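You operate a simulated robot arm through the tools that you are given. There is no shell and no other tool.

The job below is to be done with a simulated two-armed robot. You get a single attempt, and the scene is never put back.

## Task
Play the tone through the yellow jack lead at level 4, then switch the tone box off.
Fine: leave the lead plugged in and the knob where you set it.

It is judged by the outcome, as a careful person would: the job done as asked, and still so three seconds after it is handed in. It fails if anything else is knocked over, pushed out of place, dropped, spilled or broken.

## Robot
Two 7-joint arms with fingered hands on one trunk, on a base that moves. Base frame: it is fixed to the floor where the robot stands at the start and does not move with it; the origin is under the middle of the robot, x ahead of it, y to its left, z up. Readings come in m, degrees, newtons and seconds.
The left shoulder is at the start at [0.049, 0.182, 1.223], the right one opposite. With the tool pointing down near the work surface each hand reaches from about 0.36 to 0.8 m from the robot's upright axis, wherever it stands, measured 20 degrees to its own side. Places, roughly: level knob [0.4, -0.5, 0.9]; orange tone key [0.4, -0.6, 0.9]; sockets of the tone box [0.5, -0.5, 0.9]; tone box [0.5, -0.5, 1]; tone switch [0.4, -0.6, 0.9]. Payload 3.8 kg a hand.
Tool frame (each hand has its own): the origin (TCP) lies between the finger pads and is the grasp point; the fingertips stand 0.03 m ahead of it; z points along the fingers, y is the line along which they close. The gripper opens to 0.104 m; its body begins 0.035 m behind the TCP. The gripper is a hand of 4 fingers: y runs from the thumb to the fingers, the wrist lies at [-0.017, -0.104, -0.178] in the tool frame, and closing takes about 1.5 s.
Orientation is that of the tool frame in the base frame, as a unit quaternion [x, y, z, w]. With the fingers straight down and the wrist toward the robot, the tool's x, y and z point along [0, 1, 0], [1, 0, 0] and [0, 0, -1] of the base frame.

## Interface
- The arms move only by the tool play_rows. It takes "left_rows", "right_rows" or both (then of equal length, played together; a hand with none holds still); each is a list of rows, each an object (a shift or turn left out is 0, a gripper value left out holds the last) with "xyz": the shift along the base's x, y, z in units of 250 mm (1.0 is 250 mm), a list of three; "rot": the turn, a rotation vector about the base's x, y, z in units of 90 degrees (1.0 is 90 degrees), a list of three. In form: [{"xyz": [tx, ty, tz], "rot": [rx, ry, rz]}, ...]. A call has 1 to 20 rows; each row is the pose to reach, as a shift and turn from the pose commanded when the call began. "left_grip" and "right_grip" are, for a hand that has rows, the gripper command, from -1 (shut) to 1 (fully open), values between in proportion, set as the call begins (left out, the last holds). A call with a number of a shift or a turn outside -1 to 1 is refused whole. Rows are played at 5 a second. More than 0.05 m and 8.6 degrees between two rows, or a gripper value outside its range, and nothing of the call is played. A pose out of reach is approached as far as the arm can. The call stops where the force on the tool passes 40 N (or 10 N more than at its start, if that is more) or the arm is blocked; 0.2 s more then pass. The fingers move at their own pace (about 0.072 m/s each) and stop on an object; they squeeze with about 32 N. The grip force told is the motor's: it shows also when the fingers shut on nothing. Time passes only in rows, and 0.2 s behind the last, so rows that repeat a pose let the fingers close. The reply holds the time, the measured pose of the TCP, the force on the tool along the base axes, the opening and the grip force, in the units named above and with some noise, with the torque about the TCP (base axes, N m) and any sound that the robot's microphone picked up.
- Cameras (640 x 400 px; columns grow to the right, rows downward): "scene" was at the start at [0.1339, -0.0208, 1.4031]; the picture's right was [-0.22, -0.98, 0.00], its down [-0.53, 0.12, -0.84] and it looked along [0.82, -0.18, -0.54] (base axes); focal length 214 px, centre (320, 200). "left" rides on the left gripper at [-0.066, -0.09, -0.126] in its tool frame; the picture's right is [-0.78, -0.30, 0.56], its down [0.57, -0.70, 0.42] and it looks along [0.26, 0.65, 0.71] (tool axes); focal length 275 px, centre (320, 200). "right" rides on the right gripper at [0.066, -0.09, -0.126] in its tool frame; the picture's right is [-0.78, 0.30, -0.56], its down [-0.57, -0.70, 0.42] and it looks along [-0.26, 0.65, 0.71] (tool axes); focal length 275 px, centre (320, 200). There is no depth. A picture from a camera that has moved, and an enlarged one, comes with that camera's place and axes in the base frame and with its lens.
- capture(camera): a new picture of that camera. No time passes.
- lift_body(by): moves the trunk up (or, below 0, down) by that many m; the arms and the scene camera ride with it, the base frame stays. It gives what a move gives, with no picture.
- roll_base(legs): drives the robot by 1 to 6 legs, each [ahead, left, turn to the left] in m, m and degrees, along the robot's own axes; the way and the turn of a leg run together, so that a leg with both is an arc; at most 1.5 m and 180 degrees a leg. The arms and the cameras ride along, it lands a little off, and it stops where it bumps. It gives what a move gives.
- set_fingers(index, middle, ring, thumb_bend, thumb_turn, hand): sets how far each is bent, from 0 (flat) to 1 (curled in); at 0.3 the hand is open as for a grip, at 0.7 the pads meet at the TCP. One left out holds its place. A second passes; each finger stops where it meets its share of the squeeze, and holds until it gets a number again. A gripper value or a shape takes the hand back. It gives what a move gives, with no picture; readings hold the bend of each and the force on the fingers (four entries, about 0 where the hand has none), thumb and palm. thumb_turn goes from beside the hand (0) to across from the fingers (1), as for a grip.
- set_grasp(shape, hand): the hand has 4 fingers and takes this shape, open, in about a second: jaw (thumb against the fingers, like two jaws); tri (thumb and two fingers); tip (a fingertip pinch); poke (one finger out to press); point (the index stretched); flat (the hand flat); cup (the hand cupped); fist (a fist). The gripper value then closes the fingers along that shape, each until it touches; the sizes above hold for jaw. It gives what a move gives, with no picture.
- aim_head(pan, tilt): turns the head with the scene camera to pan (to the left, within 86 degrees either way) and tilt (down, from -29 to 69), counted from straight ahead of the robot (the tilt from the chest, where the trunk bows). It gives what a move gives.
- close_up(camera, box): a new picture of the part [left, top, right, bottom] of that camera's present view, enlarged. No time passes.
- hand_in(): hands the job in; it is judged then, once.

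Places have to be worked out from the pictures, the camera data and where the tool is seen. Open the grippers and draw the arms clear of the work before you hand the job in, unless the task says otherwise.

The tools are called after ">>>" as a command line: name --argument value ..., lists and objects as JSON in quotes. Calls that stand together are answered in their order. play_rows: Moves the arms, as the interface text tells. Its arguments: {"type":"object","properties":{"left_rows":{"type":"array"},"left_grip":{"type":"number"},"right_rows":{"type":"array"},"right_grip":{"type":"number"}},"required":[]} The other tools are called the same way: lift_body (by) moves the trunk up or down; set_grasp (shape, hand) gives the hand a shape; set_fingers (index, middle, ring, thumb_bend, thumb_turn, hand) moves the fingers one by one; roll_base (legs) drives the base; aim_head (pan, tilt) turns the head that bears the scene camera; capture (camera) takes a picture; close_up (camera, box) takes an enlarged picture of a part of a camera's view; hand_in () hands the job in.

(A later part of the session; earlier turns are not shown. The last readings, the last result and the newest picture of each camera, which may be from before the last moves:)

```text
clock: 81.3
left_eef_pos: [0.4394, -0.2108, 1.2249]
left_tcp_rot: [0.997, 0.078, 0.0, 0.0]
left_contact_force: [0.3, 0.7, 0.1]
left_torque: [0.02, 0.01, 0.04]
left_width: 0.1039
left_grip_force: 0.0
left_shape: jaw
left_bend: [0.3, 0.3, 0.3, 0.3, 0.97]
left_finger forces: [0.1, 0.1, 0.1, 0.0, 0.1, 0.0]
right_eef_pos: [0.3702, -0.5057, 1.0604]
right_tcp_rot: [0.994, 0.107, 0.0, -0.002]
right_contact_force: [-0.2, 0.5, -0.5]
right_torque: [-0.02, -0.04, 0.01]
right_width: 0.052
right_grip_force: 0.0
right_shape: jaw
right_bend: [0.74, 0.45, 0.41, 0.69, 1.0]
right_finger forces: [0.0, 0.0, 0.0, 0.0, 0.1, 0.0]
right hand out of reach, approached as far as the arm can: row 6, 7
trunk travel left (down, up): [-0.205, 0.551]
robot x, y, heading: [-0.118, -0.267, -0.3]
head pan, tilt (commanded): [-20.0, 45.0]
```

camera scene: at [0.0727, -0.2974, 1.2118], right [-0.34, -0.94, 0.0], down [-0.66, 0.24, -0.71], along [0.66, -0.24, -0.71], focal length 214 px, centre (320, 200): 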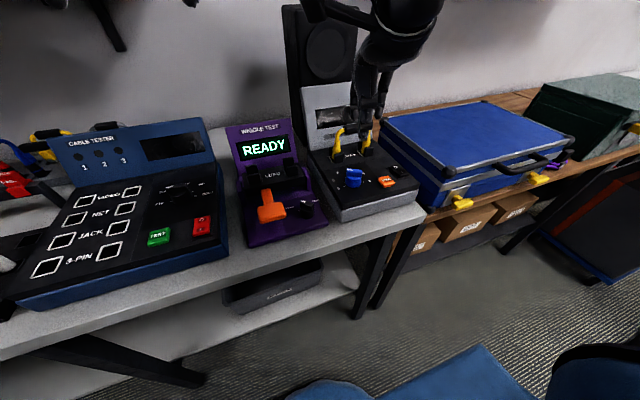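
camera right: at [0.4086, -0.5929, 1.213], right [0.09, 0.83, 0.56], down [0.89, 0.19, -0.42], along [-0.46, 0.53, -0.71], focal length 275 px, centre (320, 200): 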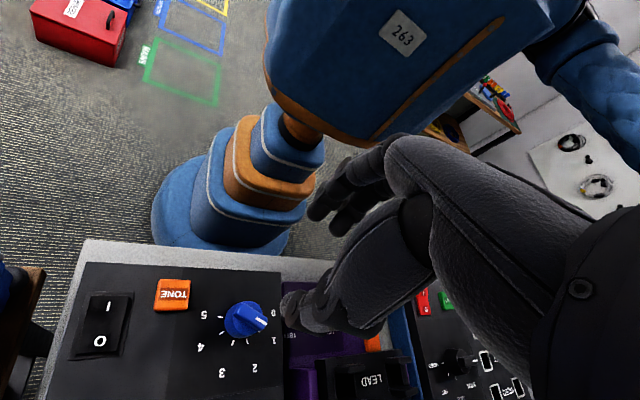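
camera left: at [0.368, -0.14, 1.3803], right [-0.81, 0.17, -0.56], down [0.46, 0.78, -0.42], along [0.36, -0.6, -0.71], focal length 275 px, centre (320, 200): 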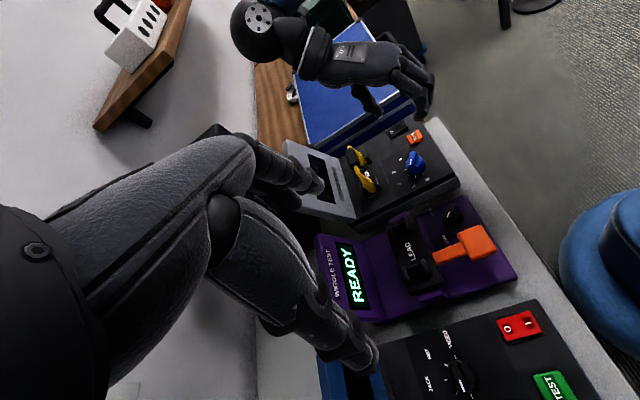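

At this trunk height about −65° is reachable. I set yaw to −27° (square to the bar at detent 1), centre on [0.379, −0.480], and descend with a 42 mm opening.

>>> play_rows --right_rows '[{"rot": [0, 0, 0.09], "xyz": [0.005, 0.02, 0]}, {"rot": [0, 0, 0.18], "xyz": [0.01, 0.04, 0]}, {"rot": [0, 0, 0.27], "xyz": [0.015, 0.06, 0]}, {"rot": [0, 0, 0.36], "xyz": [0.02, 0.08, 0]}, {"rot": [0, 0, 0.45], "xyz": [0.03, 0.09, 0]}, {"rot": [0, 0, 0.52], "xyz": [0.035, 0.1, 0]}, {"rot": [0, 0, 0.563], "xyz": [0.035, 0.103, 0]}, {"rot": [0, 0, 0.563], "xyz": [0.035, 0.103, 0]}]' --right_grip -0.2

>>> play_rows --right_rows '[{"xyz": [0, 0, -0.08]}, {"xyz": [0, 0, -0.16]}, {"xyz": [0, 0, -0.24]}, {"xyz": [0, 0, -0.3]}, {"xyz": [0, 0, -0.3]}]'

>>> close_up --camera "left" --box '[370, 100, 450, 200]'

>>> close_up --camera "right" --box '[180, 180, 380, 400]'

>>> close_up --camera "scene" --box '[310, 130, 410, 220]'

```text
clock: 83.1
left_eef_pos: [0.4388, -0.2115, 1.2238]
left_tcp_rot: [0.997, 0.079, -0.001, 0.0]
left_contact_force: [0.7, 0.6, -0.6]
left_torque: [0.04, 0.0, -0.01]
left_width: 0.104
left_grip_force: 0.1
left_shape: jaw
left_bend: [0.3, 0.3, 0.3, 0.3, 0.97]
left_finger forces: [0.0, 0.0, 0.0, 0.0, 0.0, 0.0]
right_eef_pos: [0.3786, -0.4793, 1.0598]
right_tcp_rot: [0.852, 0.524, 0.0, 0.0]
right_contact_force: [0.4, 0.5, 0.8]
right_torque: [-0.06, 0.01, 0.01]
right_width: 0.0419
right_grip_force: 0.1
right_shape: jaw
right_bend: [0.74, 0.49, 0.46, 0.72, 1.0]
right_finger forces: [0.0, 0.0, 0.1, 0.0, 0.0, 0.0]
trunk travel left (down, up): [-0.205, 0.551]
robot x, y, heading: [-0.1199, -0.2675, -0.1]
head pan, tilt (commanded): [-20.0, 45.0]
```

```text
clock: 84.3
left_eef_pos: [0.439, -0.2123, 1.2243]
left_tcp_rot: [0.997, 0.079, 0.0, -0.001]
left_contact_force: [0.4, -0.8, 1.0]
left_torque: [-0.02, -0.01, 0.0]
left_width: 0.1035
left_grip_force: 0.2
left_shape: jaw
left_bend: [0.3, 0.3, 0.3, 0.3, 0.97]
left_finger forces: [0.0, 0.0, 0.1, 0.0, 0.0, 0.0]
right_eef_pos: [0.3791, -0.4797, 0.985]
right_tcp_rot: [0.852, 0.524, 0.0, -0.001]
right_contact_force: [0.5, -0.5, -0.6]
right_torque: [-0.02, -0.01, 0.01]
right_width: 0.042
right_grip_force: 0.1
right_shape: jaw
right_bend: [0.74, 0.49, 0.46, 0.72, 1.0]
right_finger forces: [0.0, 0.0, 0.1, 0.0, 0.0, 0.1]
trunk travel left (down, up): [-0.205, 0.551]
robot x, y, heading: [-0.1183, -0.2675, -0.3]
head pan, tilt (commanded): [-20.0, 45.0]
```

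```text
4.00 times, centred on (410, 150) of left
camera zoom: at [0.3577, -0.1335, 1.3499], right [-0.81, 0.17, -0.56], down [0.46, 0.78, -0.42], along [0.36, -0.6, -0.71], focal length 1101 px, centre (-40, 400)
```

zoom: 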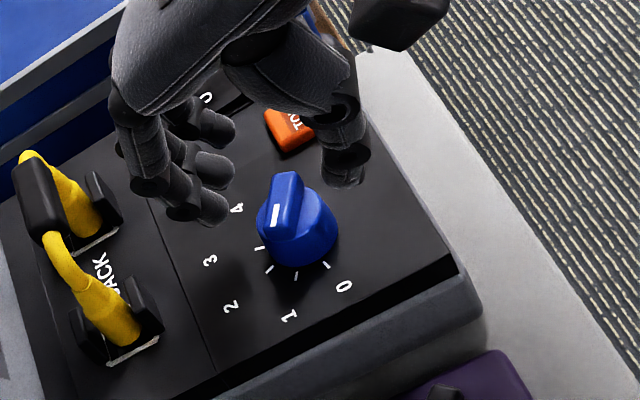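

```text
1.82 times, centred on (280, 290) of right
camera zoom: at [0.3283, -0.3808, 1.1107], right [-0.09, -0.83, 0.56], down [-0.88, -0.19, -0.42], along [0.46, -0.53, -0.71], focal length 500 px, centre (393, 36)
```

zoom: 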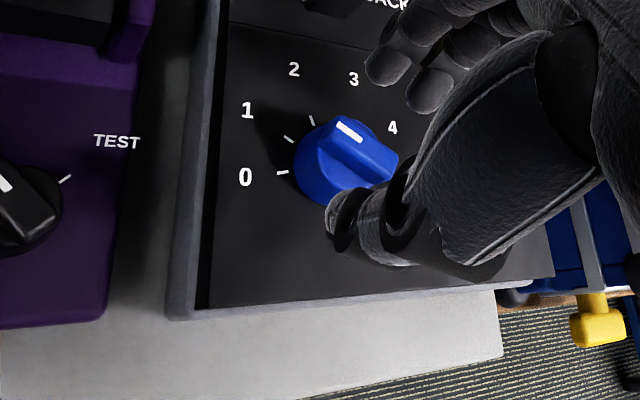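

```text
4.44 times, centred on (360, 175) of scene
camera zoom: at [0.0732, -0.2974, 1.2116], right [-0.34, -0.94, 0.0], down [-0.66, 0.24, -0.71], along [0.66, -0.24, -0.71], focal length 953 px, centre (142, 311)
```

zoom: 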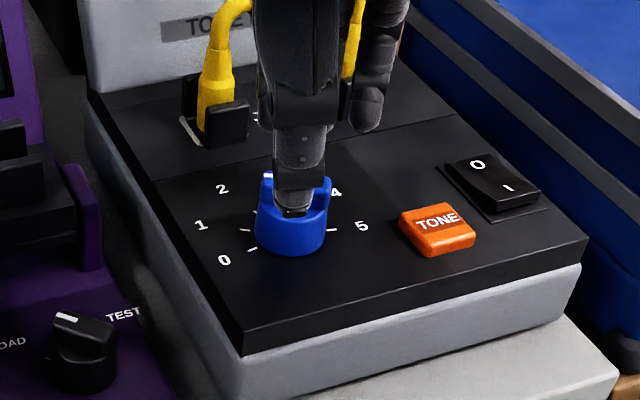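

Aligned with the bar. I lower to z≈0.961 and close.

>>> play_rows --right_rows '[{"xyz": [0, 0, -0.04]}, {"xyz": [0, 0, -0.08]}, {"xyz": [0, 0, -0.092]}]'

>>> play_rows --right_rows '[{"xyz": [0, 0, 0]}, {"xyz": [0, 0, 0]}, {"xyz": [0, 0, 0]}, {"xyz": [0, 0, 0]}, {"xyz": [0, 0, 0]}, {"xyz": [0, 0, 0]}]' --right_grip -1

>>> close_up --camera "left" --box '[370, 100, 450, 200]'

```text
clock: 85.1
left_eef_pos: [0.4386, -0.2124, 1.2244]
left_tcp_rot: [0.997, 0.078, -0.001, 0.0]
left_contact_force: [0.4, -0.5, -0.6]
left_torque: [0.0, 0.01, 0.01]
left_width: 0.1036
left_grip_force: 0.1
left_shape: jaw
left_bend: [0.3, 0.3, 0.3, 0.3, 0.97]
left_finger forces: [0.1, 0.0, 0.1, 0.1, 0.0, 0.1]
right_eef_pos: [0.3785, -0.4791, 0.9619]
right_tcp_rot: [0.852, 0.523, 0.0, 0.0]
right_contact_force: [-0.3, 0.2, -1.7]
right_torque: [-0.02, -0.01, -0.04]
right_width: 0.0421
right_grip_force: 0.1
right_shape: jaw
right_bend: [0.74, 0.49, 0.46, 0.72, 1.0]
right_finger forces: [0.1, 0.0, 0.0, 0.1, 0.0, 0.0]
trunk travel left (down, up): [-0.205, 0.551]
robot x, y, heading: [-0.117, -0.2684, -0.0]
head pan, tilt (commanded): [-20.0, 45.0]
```

```text
clock: 86.5
left_eef_pos: [0.438, -0.2128, 1.2227]
left_tcp_rot: [0.997, 0.079, 0.0, -0.001]
left_contact_force: [0.4, -0.1, -0.6]
left_torque: [0.02, 0.01, -0.02]
left_width: 0.1038
left_grip_force: 0.1
left_shape: jaw
left_bend: [0.3, 0.3, 0.3, 0.3, 0.97]
left_finger forces: [0.0, 0.0, 0.0, 0.1, 0.0, 0.1]
right_eef_pos: [0.3782, -0.4784, 0.962]
right_tcp_rot: [0.852, 0.524, 0.001, 0.0]
right_contact_force: [2.7, 1.5, 4.3]
right_torque: [0.01, -0.18, -0.01]
right_width: 0.0153
right_grip_force: 31.9
right_shape: jaw
right_bend: [0.73, 0.54, 0.62, 0.73, 1.0]
right_finger forces: [17.3, 10.8, 0.0, 0.1, 25.0, 0.0]
trunk travel left (down, up): [-0.205, 0.551]
robot x, y, heading: [-0.1204, -0.2676, 0.3]
head pan, tilt (commanded): [-20.0, 45.0]
```

```text
4.00 times, centred on (410, 150) of left
camera zoom: at [0.3577, -0.1331, 1.3498], right [-0.81, 0.17, -0.56], down [0.46, 0.78, -0.42], along [0.36, -0.6, -0.71], focal length 1101 px, centre (-40, 400)
```

zoom: 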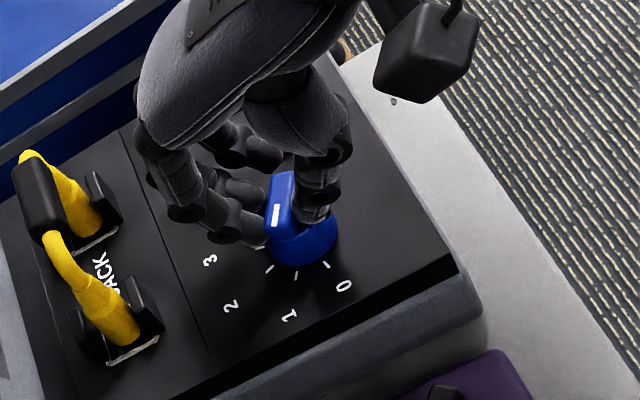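

A clean grip with little side load. I turn clockwise about 34°, past the midpoint toward detent 2.

>>> play_rows --right_rows '[{"rot": [0, 0, -0.06]}, {"rot": [0, 0, -0.12]}, {"rot": [0, 0, -0.18]}, {"rot": [0, 0, -0.24]}, {"rot": [0, 0, -0.3]}, {"rot": [0, 0, -0.36]}, {"rot": [0, 0, -0.38]}]'

>>> close_up --camera "left" --box '[370, 100, 450, 200]'

>>> close_up --camera "right" --box '[180, 180, 380, 400]'

```text
clock: 88.1
left_eef_pos: [0.4413, -0.211, 1.2223]
left_tcp_rot: [0.997, 0.079, -0.001, 0.0]
left_contact_force: [-0.2, 0.1, -0.2]
left_torque: [0.03, -0.02, 0.02]
left_width: 0.1035
left_grip_force: 0.1
left_shape: jaw
left_bend: [0.3, 0.3, 0.3, 0.3, 0.97]
left_finger forces: [0.1, 0.1, 0.0, 0.0, 0.0, 0.0]
right_eef_pos: [0.3809, -0.4782, 0.9621]
right_tcp_rot: [0.968, 0.249, 0.002, 0.001]
right_contact_force: [18.5, 5.4, 11.8]
right_torque: [0.05, -0.6, 0.14]
right_width: 0.0152
right_grip_force: 31.8
right_shape: jaw
right_bend: [0.73, 0.54, 0.62, 0.73, 1.0]
right_finger forces: [27.1, 10.7, 0.0, 0.0, 24.7, 0.1]
trunk travel left (down, up): [-0.205, 0.551]
robot x, y, heading: [-0.1193, -0.267, -0.0]
head pan, tilt (commanded): [-20.0, 45.0]
```

```text
4.00 times, centred on (410, 150) of left
camera zoom: at [0.3595, -0.1323, 1.3491], right [-0.81, 0.17, -0.56], down [0.46, 0.78, -0.43], along [0.36, -0.6, -0.71], focal length 1101 px, centre (-40, 400)
```

zoom: 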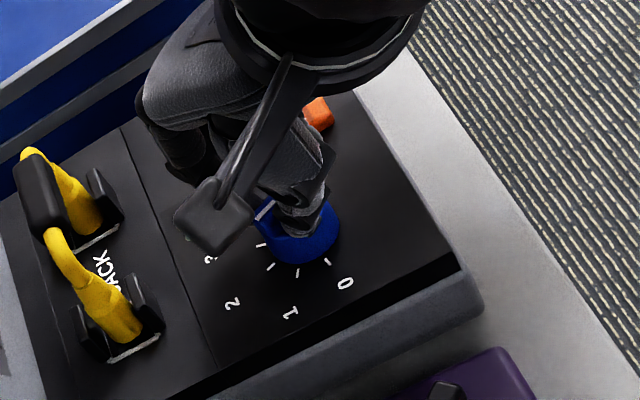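

```text
1.82 times, centred on (280, 290) of right
camera zoom: at [0.3943, -0.3685, 1.088], right [-0.54, -0.63, 0.55], down [-0.84, 0.34, -0.43], along [0.09, -0.7, -0.71], focal length 500 px, centre (393, 36)
```

zoom: 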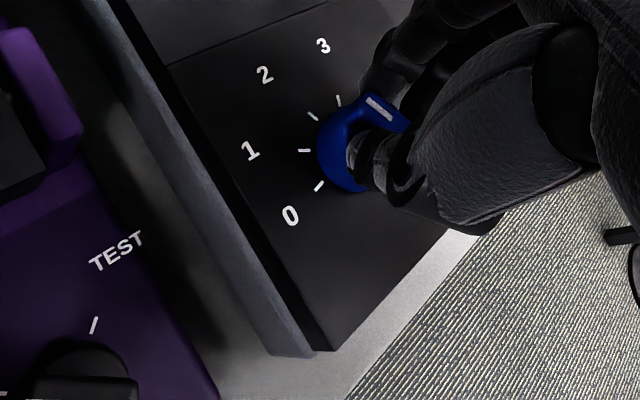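

The knob followed to about 29° (past the midpoint). I release here, letting it click to 2, then rise.

>>> play_rows --right_rows '[{"xyz": [0, 0, 0]}, {"xyz": [0, 0, 0]}, {"xyz": [0, 0, 0]}, {"xyz": [0, 0, 0]}]' --right_grip 0.0

>>> play_rows --right_rows '[{"xyz": [0, 0, 0.08]}, {"xyz": [0, 0, 0.18]}, {"xyz": [0, 0, 0.28], "rot": [0, 0, 0.08]}, {"xyz": [0, 0, 0.36], "rot": [0, 0, 0.16]}, {"xyz": [0, 0, 0.4], "rot": [0, 0, 0.25]}, {"xyz": [0, 0, 0.4], "rot": [0, 0, 0.34]}, {"xyz": [0, 0, 0.4], "rot": [0, 0, 0.43]}, {"xyz": [0, 0, 0.4], "rot": [0, 0, 0.52]}, {"xyz": [0, 0, 0.4], "rot": [0, 0, 0.61]}, {"xyz": [0, 0, 0.4], "rot": [0, 0, 0.7]}, {"xyz": [0, 0, 0.4], "rot": [0, 0, 0.79]}, {"xyz": [0, 0, 0.4], "rot": [0, 0, 0.88]}, {"xyz": [0, 0, 0.4], "rot": [0, 0, 0.96]}]'

>>> close_up --camera "left" --box '[370, 110, 450, 190]'

>>> close_up --camera "right" --box '[140, 180, 400, 400]'

>>> close_up --camera "scene" --box '[310, 130, 410, 220]'

```text
clock: 89.1
left_eef_pos: [0.4382, -0.2115, 1.224]
left_tcp_rot: [0.997, 0.079, 0.0, 0.0]
left_contact_force: [-0.1, -0.7, 0.3]
left_torque: [0.0, 0.02, 0.01]
left_width: 0.1037
left_grip_force: 0.0
left_shape: jaw
left_bend: [0.3, 0.3, 0.3, 0.3, 0.97]
left_finger forces: [0.0, 0.0, 0.1, 0.1, 0.0, 0.0]
right_eef_pos: [0.3781, -0.4808, 0.9607]
right_tcp_rot: [0.968, 0.25, -0.001, 0.001]
right_contact_force: [-0.9, 0.1, -0.8]
right_torque: [0.0, 0.02, 0.0]
right_width: 0.0516
right_grip_force: 0.1
right_shape: jaw
right_bend: [0.74, 0.45, 0.41, 0.69, 1.0]
right_finger forces: [0.0, 0.0, 0.1, 0.0, 0.0, 0.1]
trunk travel left (down, up): [-0.205, 0.551]
robot x, y, heading: [-0.1185, -0.2705, -0.0]
head pan, tilt (commanded): [-20.0, 45.0]
```

```text
clock: 91.9
left_eef_pos: [0.4383, -0.2133, 1.2237]
left_tcp_rot: [0.997, 0.079, 0.0, 0.0]
left_contact_force: [-0.4, 0.5, 0.5]
left_torque: [0.0, 0.01, -0.02]
left_width: 0.1036
left_grip_force: 0.1
left_shape: jaw
left_bend: [0.3, 0.3, 0.3, 0.3, 0.97]
left_finger forces: [0.1, 0.0, 0.1, 0.1, 0.0, 0.0]
right_eef_pos: [0.3794, -0.4796, 1.0605]
right_tcp_rot: [0.534, 0.846, 0.0, 0.001]
right_contact_force: [0.0, 0.1, 0.2]
right_torque: [0.02, -0.01, -0.01]
right_width: 0.0514
right_grip_force: 0.0
right_shape: jaw
right_bend: [0.74, 0.45, 0.41, 0.69, 1.0]
right_finger forces: [0.0, 0.0, 0.1, 0.0, 0.1, 0.0]
trunk travel left (down, up): [-0.205, 0.551]
robot x, y, heading: [-0.1194, -0.2733, -0.0]
head pan, tilt (commanded): [-20.0, 45.0]
```

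```text
5.00 times, centred on (410, 150) of left
camera zoom: at [0.358, -0.1339, 1.3497], right [-0.81, 0.17, -0.56], down [0.46, 0.78, -0.42], along [0.36, -0.6, -0.71], focal length 1376 px, centre (-130, 450)
```

zoom: 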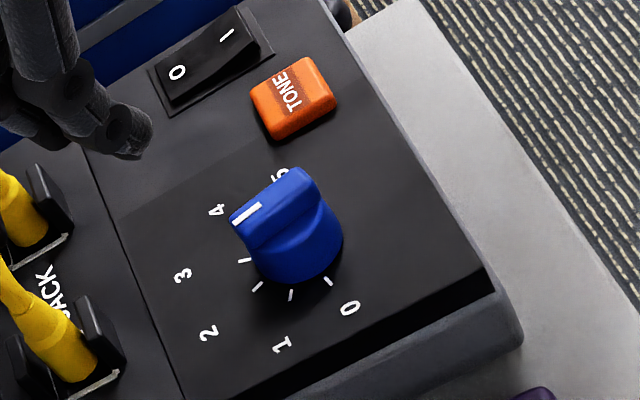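

```text
1.82 times, centred on (270, 290) of right
camera zoom: at [0.269, -0.4593, 1.1873], right [0.6, -0.57, 0.56], down [-0.39, -0.82, -0.43], along [0.7, 0.04, -0.71], focal length 500 px, centre (411, 36)
```

zoom: 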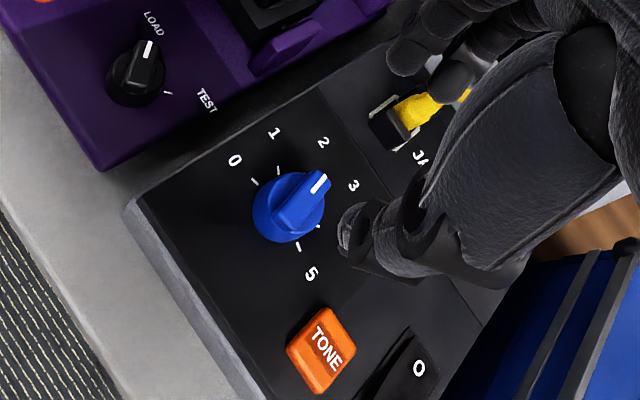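

```text
4.44 times, centred on (360, 175) of scene
camera zoom: at [0.0735, -0.2977, 1.2115], right [-0.34, -0.94, 0.0], down [-0.66, 0.24, -0.71], along [0.66, -0.24, -0.71], focal length 953 px, centre (142, 311)
```

zoom: 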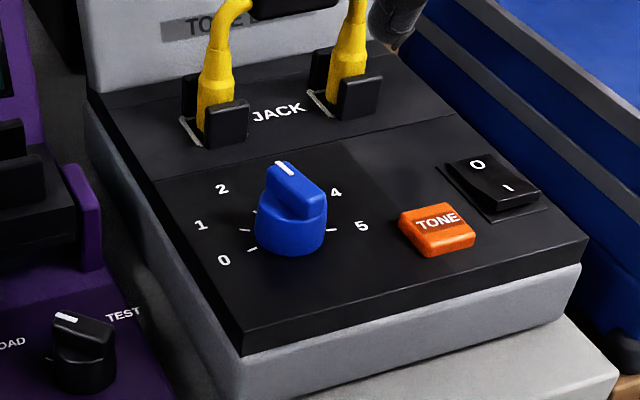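

The knob moved on; the pointer now seems to point nearly straight ahead. I zoom in to read it exactly.

>>> close_up --camera "left" --box '[390, 130, 430, 180]'

>>> close_up --camera "right" --box '[190, 220, 290, 330]'

>>> close_up --camera "scene" --box '[330, 150, 375, 195]'

```text
8.00 times, centred on (410, 155) of left
camera zoom: at [0.358, -0.1339, 1.3497], right [-0.81, 0.17, -0.56], down [0.46, 0.78, -0.42], along [0.36, -0.6, -0.71], focal length 2202 px, centre (-400, 560)
```

zoom: 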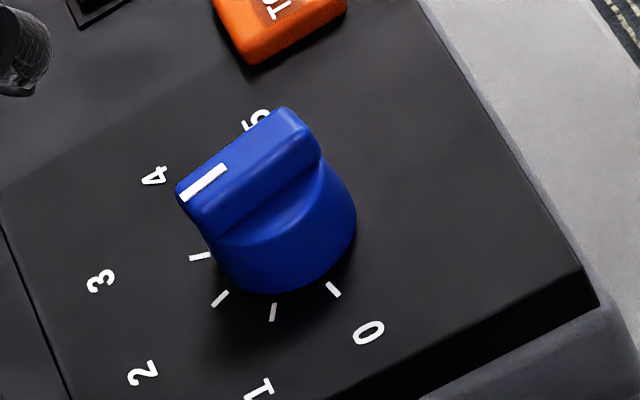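

```text
3.64 times, centred on (240, 275) of right
camera zoom: at [0.269, -0.4593, 1.1873], right [0.6, -0.57, 0.56], down [-0.39, -0.82, -0.43], along [0.7, 0.04, -0.71], focal length 1001 px, centre (611, -73)
```

zoom: 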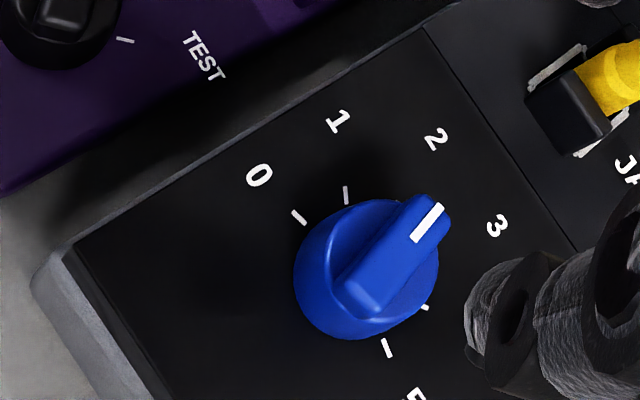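

```text
8.89 times, centred on (352, 172) of scene
camera zoom: at [0.0735, -0.2977, 1.2115], right [-0.34, -0.94, 0.0], down [-0.66, 0.24, -0.71], along [0.66, -0.24, -0.71], focal length 1906 px, centre (31, 444)
```

zoom: 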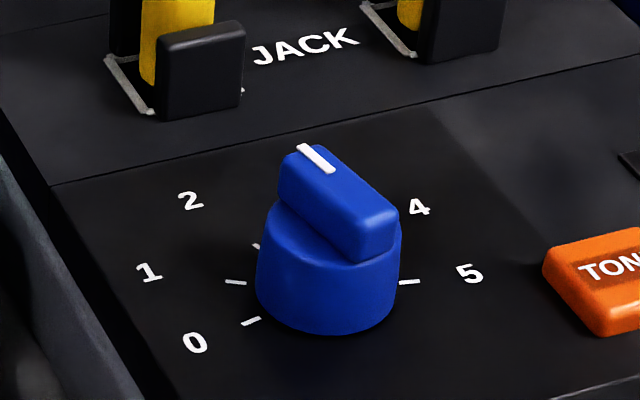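

The pointer is at roughly 4° — about level 2.4, so the knob is continuous. Next regrip at hand yaw +94° (clear of lead and key) and turn about −70° to reach 4. I yaw the hand at height first.

>>> play_rows --right_rows '[{"rot": [0, 0, 0.09]}, {"rot": [0, 0, 0.18]}, {"rot": [0, 0, 0.27]}, {"rot": [0, 0, 0.36]}, {"rot": [0, 0, 0.45]}, {"rot": [0, 0, 0.54]}, {"rot": [0, 0, 0.63]}, {"rot": [0, 0, 0.7]}, {"rot": [0, 0, 0.76]}, {"rot": [0, 0, 0.76], "xyz": [0, 0, -0.08]}, {"rot": [0, 0, 0.76], "xyz": [0, 0, -0.16]}, {"rot": [0, 0, 0.76], "xyz": [0, 0, -0.16]}]' --right_grip -0.2

>>> close_up --camera "left" --box '[350, 80, 450, 190]'

>>> close_up --camera "right" --box '[180, 180, 380, 400]'

>>> close_up --camera "scene" --box '[310, 120, 410, 220]'

```text
clock: 94.5
left_eef_pos: [0.4384, -0.2121, 1.2234]
left_tcp_rot: [0.997, 0.078, 0.0, -0.001]
left_contact_force: [-0.7, -0.1, 0.3]
left_torque: [0.0, 0.02, 0.06]
left_width: 0.1039
left_grip_force: 0.0
left_shape: jaw
left_bend: [0.3, 0.3, 0.3, 0.3, 0.97]
left_finger forces: [0.0, 0.0, 0.0, 0.0, 0.0, 0.0]
right_eef_pos: [0.3789, -0.4805, 1.021]
right_tcp_rot: [-0.033, 0.999, 0.0, 0.0]
right_contact_force: [0.1, 0.5, 1.3]
right_torque: [-0.03, 0.01, -0.01]
right_width: 0.042
right_grip_force: 0.1
right_shape: jaw
right_bend: [0.74, 0.49, 0.46, 0.72, 1.0]
right_finger forces: [0.0, 0.1, 0.0, 0.0, 0.1, 0.1]
trunk travel left (down, up): [-0.205, 0.551]
robot x, y, heading: [-0.1169, -0.2679, -0.1]
head pan, tilt (commanded): [-20.0, 45.0]
```

```text
3.64 times, centred on (400, 135) of left
camera zoom: at [0.3577, -0.1335, 1.3499], right [-0.81, 0.17, -0.56], down [0.46, 0.78, -0.42], along [0.36, -0.6, -0.71], focal length 1001 px, centre (29, 436)
```

zoom: 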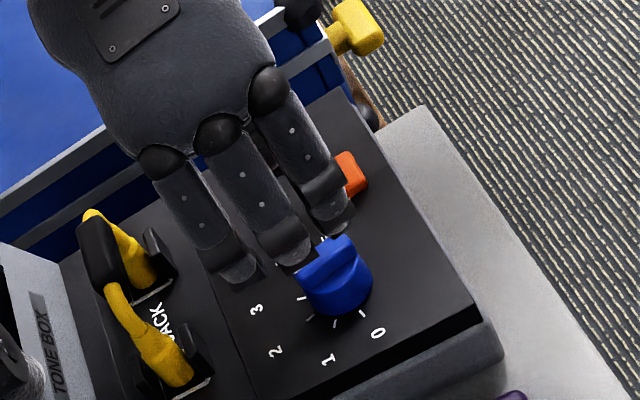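

```text
1.82 times, centred on (280, 290) of right
camera zoom: at [0.3184, -0.5744, 1.1472], right [0.75, 0.35, 0.56], down [0.62, -0.66, -0.42], along [0.22, 0.66, -0.71], focal length 500 px, centre (393, 36)
```

zoom: 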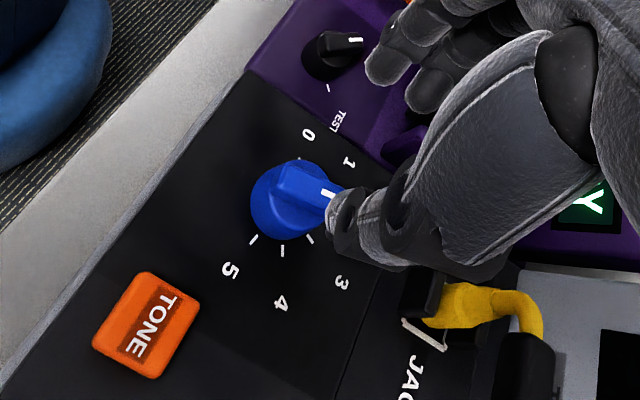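

```text
4.00 times, centred on (360, 170) of scene
camera zoom: at [0.0733, -0.2974, 1.2116], right [-0.34, -0.94, 0.0], down [-0.66, 0.24, -0.71], along [0.66, -0.24, -0.71], focal length 858 px, centre (160, 320)
```

zoom: 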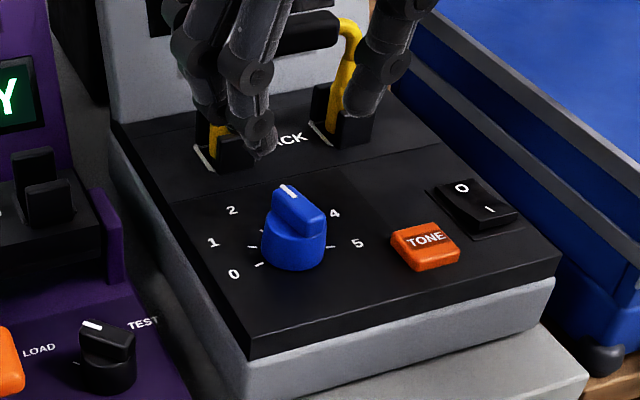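

The bar doesn't look parallel to the hand in this view, so I zoom in on the knob before going lower.

>>> close_up --camera "right" --box '[190, 230, 290, 330]'

>>> close_up --camera "left" --box '[380, 125, 430, 175]'

>>> close_up --camera "scene" --box '[335, 150, 375, 195]'

```text
4.00 times, centred on (240, 280) of right
camera zoom: at [0.3184, -0.5744, 1.1472], right [0.75, 0.35, 0.56], down [0.62, -0.66, -0.42], along [0.22, 0.66, -0.71], focal length 1101 px, centre (640, -120)
```

zoom: 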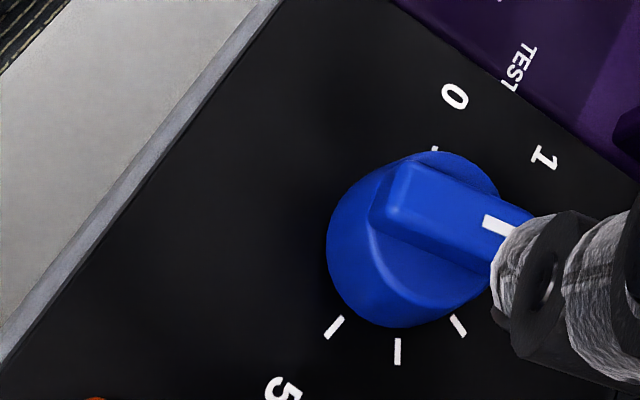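

```text
8.00 times, centred on (405, 150) of left
camera zoom: at [0.3577, -0.1335, 1.3499], right [-0.81, 0.17, -0.56], down [0.46, 0.78, -0.42], along [0.36, -0.6, -0.71], focal length 2202 px, centre (-360, 600)
```

zoom: 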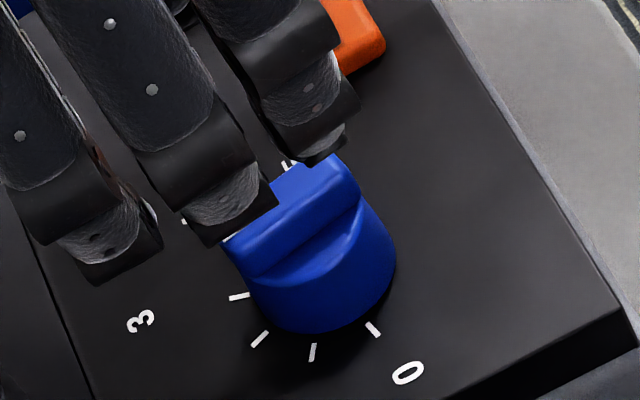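

```text
8.89 times, centred on (355, 172) of scene
camera zoom: at [0.0733, -0.2974, 1.2116], right [-0.34, -0.94, 0.0], down [-0.66, 0.24, -0.71], along [0.66, -0.24, -0.71], focal length 1906 px, centre (9, 444)
```

zoom: 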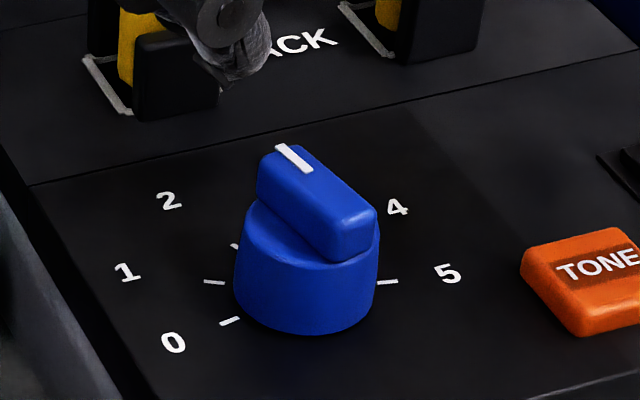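

Using the whole bar edges, the pointer is at about 15–20°, i.e. detent 2. I turn the hand a further +16° (to about 110°) to be square to the bar and check.

>>> play_rows --right_rows '[{"rot": [0, 0, 0.09]}, {"rot": [0, 0, 0.18]}, {"rot": [0, 0, 0.18]}]'

>>> close_up --camera "right" --box '[170, 210, 350, 390]'

>>> close_up --camera "left" --box '[340, 80, 450, 190]'

```text
clock: 95.3
left_eef_pos: [0.4383, -0.2127, 1.2239]
left_tcp_rot: [0.997, 0.078, 0.0, 0.0]
left_contact_force: [-0.8, 0.7, -0.1]
left_torque: [0.02, 0.01, 0.02]
left_width: 0.1039
left_grip_force: 0.0
left_shape: jaw
left_bend: [0.3, 0.3, 0.3, 0.3, 0.97]
left_finger forces: [0.0, 0.1, 0.0, 0.0, 0.0, 0.0]
right_eef_pos: [0.379, -0.4797, 1.0204]
right_tcp_rot: [-0.174, 0.985, 0.0, 0.001]
right_contact_force: [0.3, 0.3, 0.7]
right_torque: [-0.01, -0.01, 0.0]
right_width: 0.0421
right_grip_force: 0.2
right_shape: jaw
right_bend: [0.74, 0.49, 0.46, 0.72, 1.0]
right_finger forces: [0.1, 0.0, 0.0, 0.1, 0.1, 0.0]
trunk travel left (down, up): [-0.205, 0.551]
robot x, y, heading: [-0.1149, -0.2726, -0.3]
head pan, tilt (commanded): [-20.0, 45.0]
```

```text
2.22 times, centred on (260, 300) of right
camera zoom: at [0.3472, -0.5874, 1.1474], right [0.63, 0.54, 0.56], down [0.78, -0.46, -0.42], along [0.03, 0.7, -0.71], focal length 612 px, centre (453, -22)
```

zoom: 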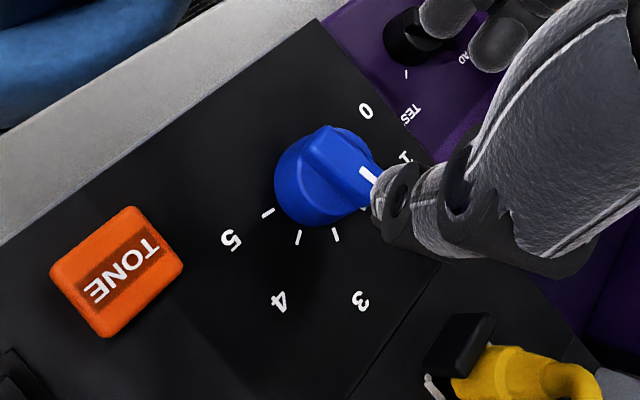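

```text
3.64 times, centred on (395, 135) of left
camera zoom: at [0.3577, -0.1337, 1.3498], right [-0.81, 0.17, -0.56], down [0.46, 0.78, -0.42], along [0.36, -0.6, -0.71], focal length 1001 px, centre (47, 436)
```

zoom: 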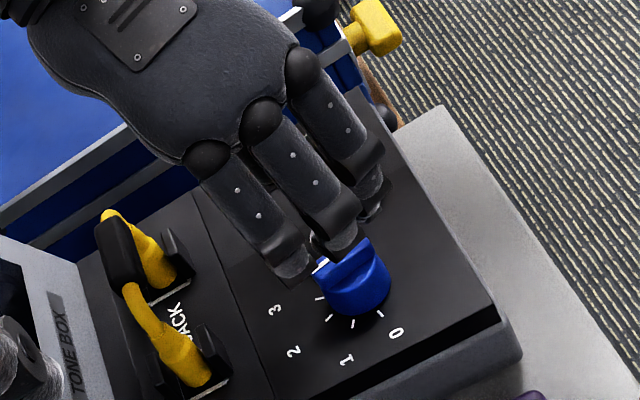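

The bar is now square to the hand (yaw ≈110°). I descend part way and check the palm's clearance to the lead.

>>> play_rows --right_rows '[{"xyz": [0, 0, -0.05]}, {"xyz": [0, 0, -0.1]}, {"xyz": [0, 0, -0.14]}]'

>>> close_up --camera "scene" --box '[300, 90, 420, 220]'

>>> close_up --camera "left" --box '[340, 80, 450, 190]'

>>> close_up --camera "right" --box '[170, 210, 350, 390]'

```text
clock: 96.1
left_eef_pos: [0.439, -0.2112, 1.2231]
left_tcp_rot: [0.997, 0.078, 0.001, 0.0]
left_contact_force: [0.0, -0.2, 0.4]
left_torque: [0.01, 0.01, -0.01]
left_width: 0.1035
left_grip_force: 0.1
left_shape: jaw
left_bend: [0.3, 0.3, 0.3, 0.3, 0.97]
left_finger forces: [0.1, 0.0, 0.0, 0.0, 0.0, 0.1]
right_eef_pos: [0.3777, -0.4794, 0.9849]
right_tcp_rot: [-0.174, 0.985, 0.0, 0.0]
right_contact_force: [0.0, 0.0, -0.1]
right_torque: [0.01, 0.01, -0.02]
right_width: 0.0419
right_grip_force: 0.1
right_shape: jaw
right_bend: [0.74, 0.49, 0.46, 0.72, 1.0]
right_finger forces: [0.0, 0.0, 0.0, 0.1, 0.1, 0.0]
trunk travel left (down, up): [-0.205, 0.551]
robot x, y, heading: [-0.1207, -0.2696, -0.0]
head pan, tilt (commanded): [-20.0, 45.0]
```

```text
3.08 times, centred on (360, 155) of scene
camera zoom: at [0.0735, -0.2975, 1.2115], right [-0.34, -0.94, 0.0], down [-0.66, 0.24, -0.71], along [0.66, -0.24, -0.71], focal length 660 px, centre (197, 338)
```

zoom: 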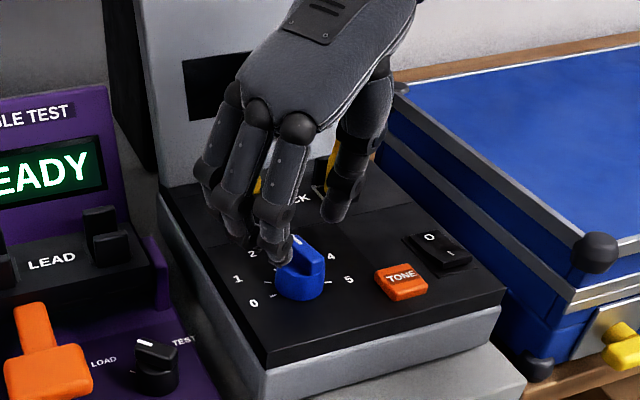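

```text
3.64 times, centred on (395, 135) of left
camera zoom: at [0.358, -0.1337, 1.3497], right [-0.81, 0.17, -0.56], down [0.46, 0.78, -0.42], along [0.36, -0.6, -0.71], focal length 1001 px, centre (47, 436)
```

zoom: 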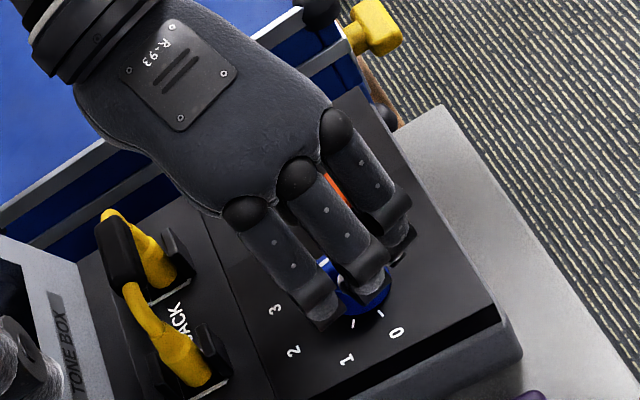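

```text
2.22 times, centred on (260, 300) of right
camera zoom: at [0.3472, -0.5869, 1.112], right [0.63, 0.54, 0.56], down [0.78, -0.46, -0.42], along [0.03, 0.7, -0.71], focal length 612 px, centre (453, -22)
```

zoom: 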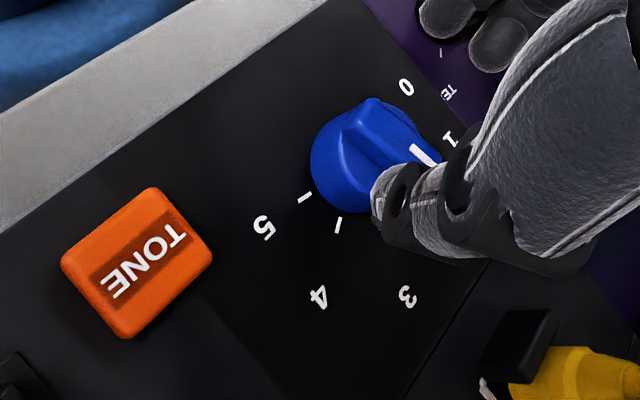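

Palm and fingers are clear of the lead. I lower the rest to z≈0.961 and close on the bar.

>>> play_rows --right_rows '[{"xyz": [0.002, 0, -0.04]}, {"xyz": [0.004, 0, -0.08]}, {"xyz": [0.004, 0, -0.094]}]'

>>> play_rows --right_rows '[{"xyz": [0, 0, 0]}, {"xyz": [0, 0, 0]}, {"xyz": [0, 0, 0]}, {"xyz": [0, 0, 0]}, {"xyz": [0, 0, 0]}, {"xyz": [0, 0, 0]}]' --right_grip -1

>>> close_up --camera "right" --box '[170, 210, 350, 390]'

>>> close_up --camera "scene" --box '[300, 90, 420, 220]'

```text
clock: 96.9
left_eef_pos: [0.4373, -0.211, 1.2241]
left_tcp_rot: [0.997, 0.079, 0.0, 0.0]
left_contact_force: [-0.1, 0.1, 0.4]
left_torque: [0.04, 0.0, 0.01]
left_width: 0.1037
left_grip_force: 0.0
left_shape: jaw
left_bend: [0.3, 0.3, 0.3, 0.3, 0.97]
left_finger forces: [0.0, 0.1, 0.0, 0.1, 0.0, 0.0]
right_eef_pos: [0.3792, -0.4785, 0.9617]
right_tcp_rot: [-0.172, 0.985, 0.0, 0.0]
right_contact_force: [0.2, 0.4, 1.0]
right_torque: [-0.03, 0.0, -0.01]
right_width: 0.0419
right_grip_force: 0.1
right_shape: jaw
right_bend: [0.74, 0.49, 0.46, 0.72, 1.0]
right_finger forces: [0.0, 0.0, 0.0, 0.0, 0.1, 0.0]
trunk travel left (down, up): [-0.205, 0.551]
robot x, y, heading: [-0.1197, -0.2651, 0.1]
head pan, tilt (commanded): [-20.0, 45.0]
```

```text
clock: 98.3
left_eef_pos: [0.4368, -0.2121, 1.2235]
left_tcp_rot: [0.997, 0.078, 0.0, 0.0]
left_contact_force: [0.0, -0.4, 0.3]
left_torque: [0.02, 0.01, -0.04]
left_width: 0.1038
left_grip_force: 0.1
left_shape: jaw
left_bend: [0.3, 0.3, 0.3, 0.3, 0.97]
left_finger forces: [0.0, 0.0, 0.0, 0.0, 0.0, 0.0]
right_eef_pos: [0.3788, -0.48, 0.9638]
right_tcp_rot: [-0.174, 0.985, 0.0, 0.0]
right_contact_force: [-3.2, -2.8, 1.2]
right_torque: [0.12, 0.17, -0.04]
right_width: 0.0091
right_grip_force: 32.2
right_shape: jaw
right_bend: [0.7, 0.67, 0.7, 0.74, 1.0]
right_finger forces: [17.0, 10.6, 0.0, 0.1, 27.0, 0.0]
trunk travel left (down, up): [-0.205, 0.551]
robot x, y, heading: [-0.1175, -0.2694, -0.1]
head pan, tilt (commanded): [-20.0, 45.0]
```

```text
2.22 times, centred on (260, 300) of right
camera zoom: at [0.3476, -0.5873, 1.089], right [0.63, 0.54, 0.56], down [0.78, -0.46, -0.43], along [0.03, 0.7, -0.71], focal length 612 px, centre (453, -22)
```

zoom: 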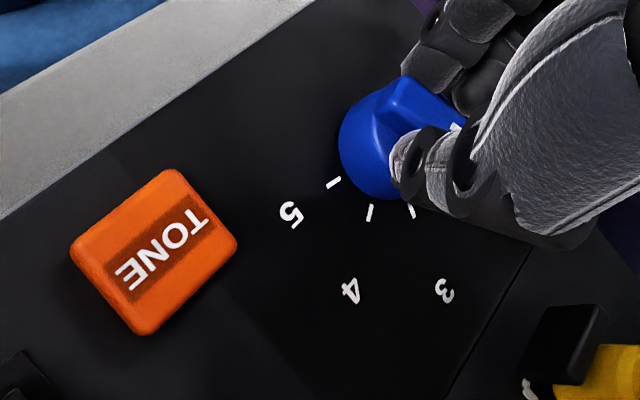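

```text
3.08 times, centred on (360, 155) of scene
camera zoom: at [0.0729, -0.2977, 1.2116], right [-0.34, -0.94, 0.0], down [-0.66, 0.24, -0.71], along [0.66, -0.24, -0.71], focal length 660 px, centre (197, 338)
```

zoom: 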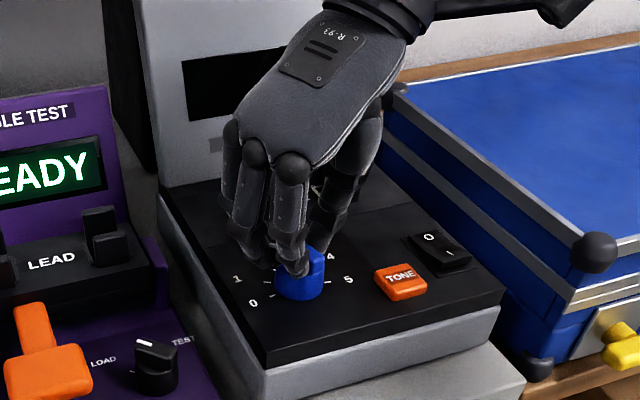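

The bar is gripped with balanced forces. I turn clockwise about 42° first.

>>> play_rows --right_rows '[{"rot": [0, 0, -0.06]}, {"rot": [0, 0, -0.12]}, {"rot": [0, 0, -0.18]}, {"rot": [0, 0, -0.24]}, {"rot": [0, 0, -0.3]}, {"rot": [0, 0, -0.36]}, {"rot": [0, 0, -0.42]}, {"rot": [0, 0, -0.47]}]'

>>> close_up --camera "right" --box '[170, 210, 350, 390]'

>>> close_up --camera "scene" --box '[300, 90, 420, 220]'

```text
clock: 100.1
left_eef_pos: [0.4387, -0.2116, 1.2237]
left_tcp_rot: [0.997, 0.079, 0.0, 0.0]
left_contact_force: [-0.2, 0.4, 0.2]
left_torque: [-0.01, -0.03, 0.01]
left_width: 0.1036
left_grip_force: 0.2
left_shape: jaw
left_bend: [0.3, 0.3, 0.3, 0.3, 0.97]
left_finger forces: [0.1, 0.1, 0.0, 0.1, 0.0, 0.1]
right_eef_pos: [0.3811, -0.4778, 0.9641]
right_tcp_rot: [0.195, 0.981, 0.001, 0.001]
right_contact_force: [10.6, 1.2, 4.7]
right_torque: [0.31, -0.43, 0.04]
right_width: 0.0088
right_grip_force: 32.1
right_shape: jaw
right_bend: [0.7, 0.66, 0.7, 0.74, 1.0]
right_finger forces: [17.0, 14.9, 0.0, 0.0, 26.8, 0.0]
trunk travel left (down, up): [-0.205, 0.551]
robot x, y, heading: [-0.1177, -0.2673, -0.1]
head pan, tilt (commanded): [-20.0, 45.0]
```

```text
2.22 times, centred on (260, 300) of right
camera zoom: at [0.2852, -0.5377, 1.0889], right [0.83, -0.02, 0.56], down [0.26, -0.87, -0.42], along [0.49, 0.5, -0.71], focal length 612 px, centre (453, -22)
```

zoom: 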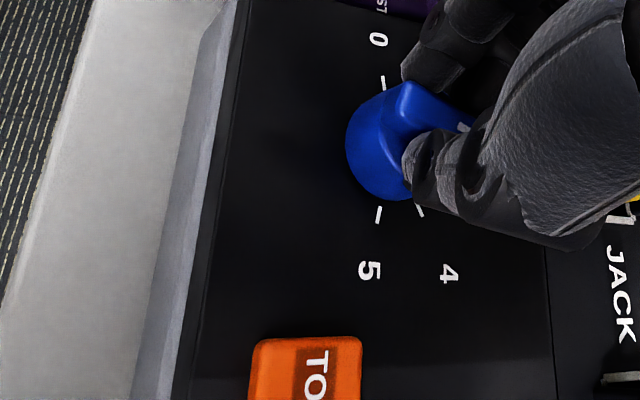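

```text
3.08 times, centred on (360, 155) of scene
camera zoom: at [0.0743, -0.2972, 1.2114], right [-0.34, -0.94, 0.0], down [-0.66, 0.24, -0.71], along [0.66, -0.24, -0.71], focal length 660 px, centre (197, 338)
```

zoom: 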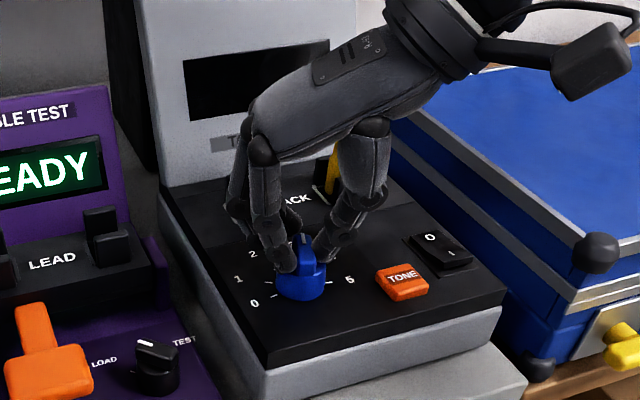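

The knob follows (now near 3). I turn the remaining ~42° to reach 4.

>>> play_rows --right_rows '[{"xyz": [0.004, 0, 0], "rot": [0, 0, -0.06]}, {"xyz": [0.006, 0, 0], "rot": [0, 0, -0.12]}, {"xyz": [0.006, 0, 0], "rot": [0, 0, -0.18]}, {"xyz": [0.006, 0, 0], "rot": [0, 0, -0.24]}, {"xyz": [0.006, 0, 0], "rot": [0, 0, -0.3]}, {"xyz": [0.006, 0, 0], "rot": [0, 0, -0.36]}, {"xyz": [0.006, 0, 0], "rot": [0, 0, -0.42]}, {"xyz": [0.006, 0, 0], "rot": [0, 0, -0.465]}]'

>>> close_up --camera "right" --box '[170, 210, 350, 390]'

>>> close_up --camera "scene" --box '[310, 120, 400, 210]'

>>> close_up --camera "left" --box '[370, 110, 440, 180]'

```text
clock: 101.9
left_eef_pos: [0.4392, -0.2111, 1.2232]
left_tcp_rot: [0.997, 0.078, 0.0, 0.0]
left_contact_force: [0.2, 0.3, -1.1]
left_torque: [0.01, 0.01, -0.01]
left_width: 0.1037
left_grip_force: 0.0
left_shape: jaw
left_bend: [0.3, 0.3, 0.3, 0.3, 0.97]
left_finger forces: [0.1, 0.1, 0.0, 0.0, 0.0, 0.1]
right_eef_pos: [0.3827, -0.4793, 0.9641]
right_tcp_rot: [0.533, 0.846, 0.0, 0.001]
right_contact_force: [14.0, -2.8, 10.8]
right_torque: [0.14, -0.71, 0.05]
right_width: 0.008
right_grip_force: 32.4
right_shape: jaw
right_bend: [0.7, 0.65, 0.7, 0.74, 1.0]
right_finger forces: [19.3, 17.8, 0.0, 0.0, 26.9, 0.1]
trunk travel left (down, up): [-0.205, 0.551]
robot x, y, heading: [-0.1187, -0.2686, -0.1]
head pan, tilt (commanded): [-20.0, 45.0]
```

```text
2.22 times, centred on (260, 300) of right
camera zoom: at [0.273, -0.4598, 1.0892], right [0.6, -0.57, 0.56], down [-0.38, -0.82, -0.42], along [0.7, 0.04, -0.71], focal length 612 px, centre (453, -22)
```

zoom: 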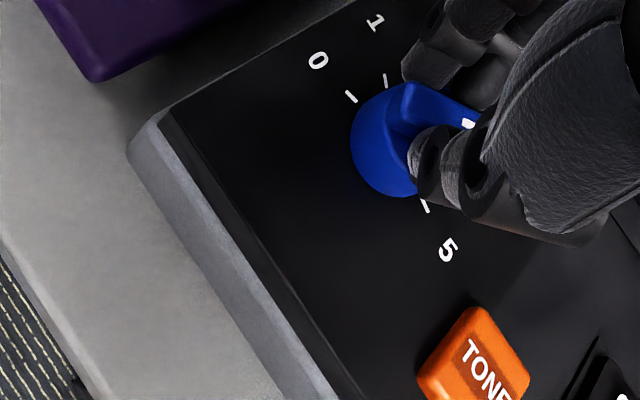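

```text
4.44 times, centred on (355, 165) of scene
camera zoom: at [0.0741, -0.2972, 1.2115], right [-0.34, -0.94, 0.0], down [-0.66, 0.24, -0.71], along [0.66, -0.24, -0.71], focal length 953 px, centre (164, 356)
```

zoom: 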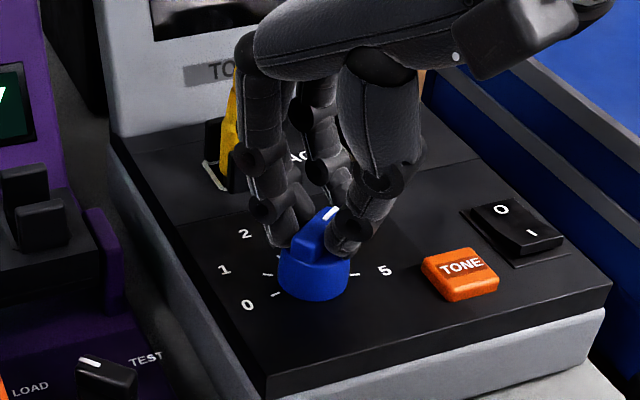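

```text
5.71 times, centred on (405, 145) of left
camera zoom: at [0.3587, -0.1333, 1.3495], right [-0.81, 0.17, -0.56], down [0.46, 0.78, -0.42], along [0.36, -0.6, -0.71], focal length 1573 px, centre (-166, 514)
```

zoom: 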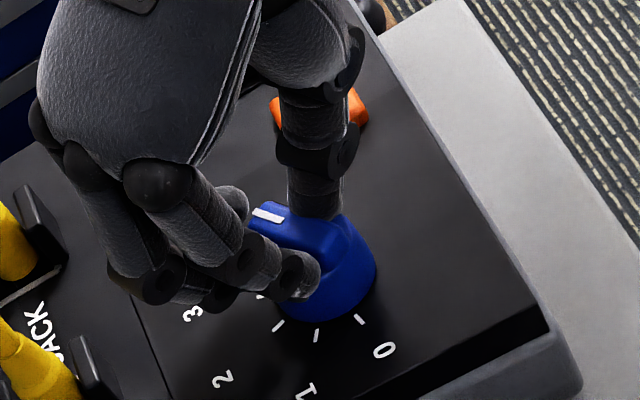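

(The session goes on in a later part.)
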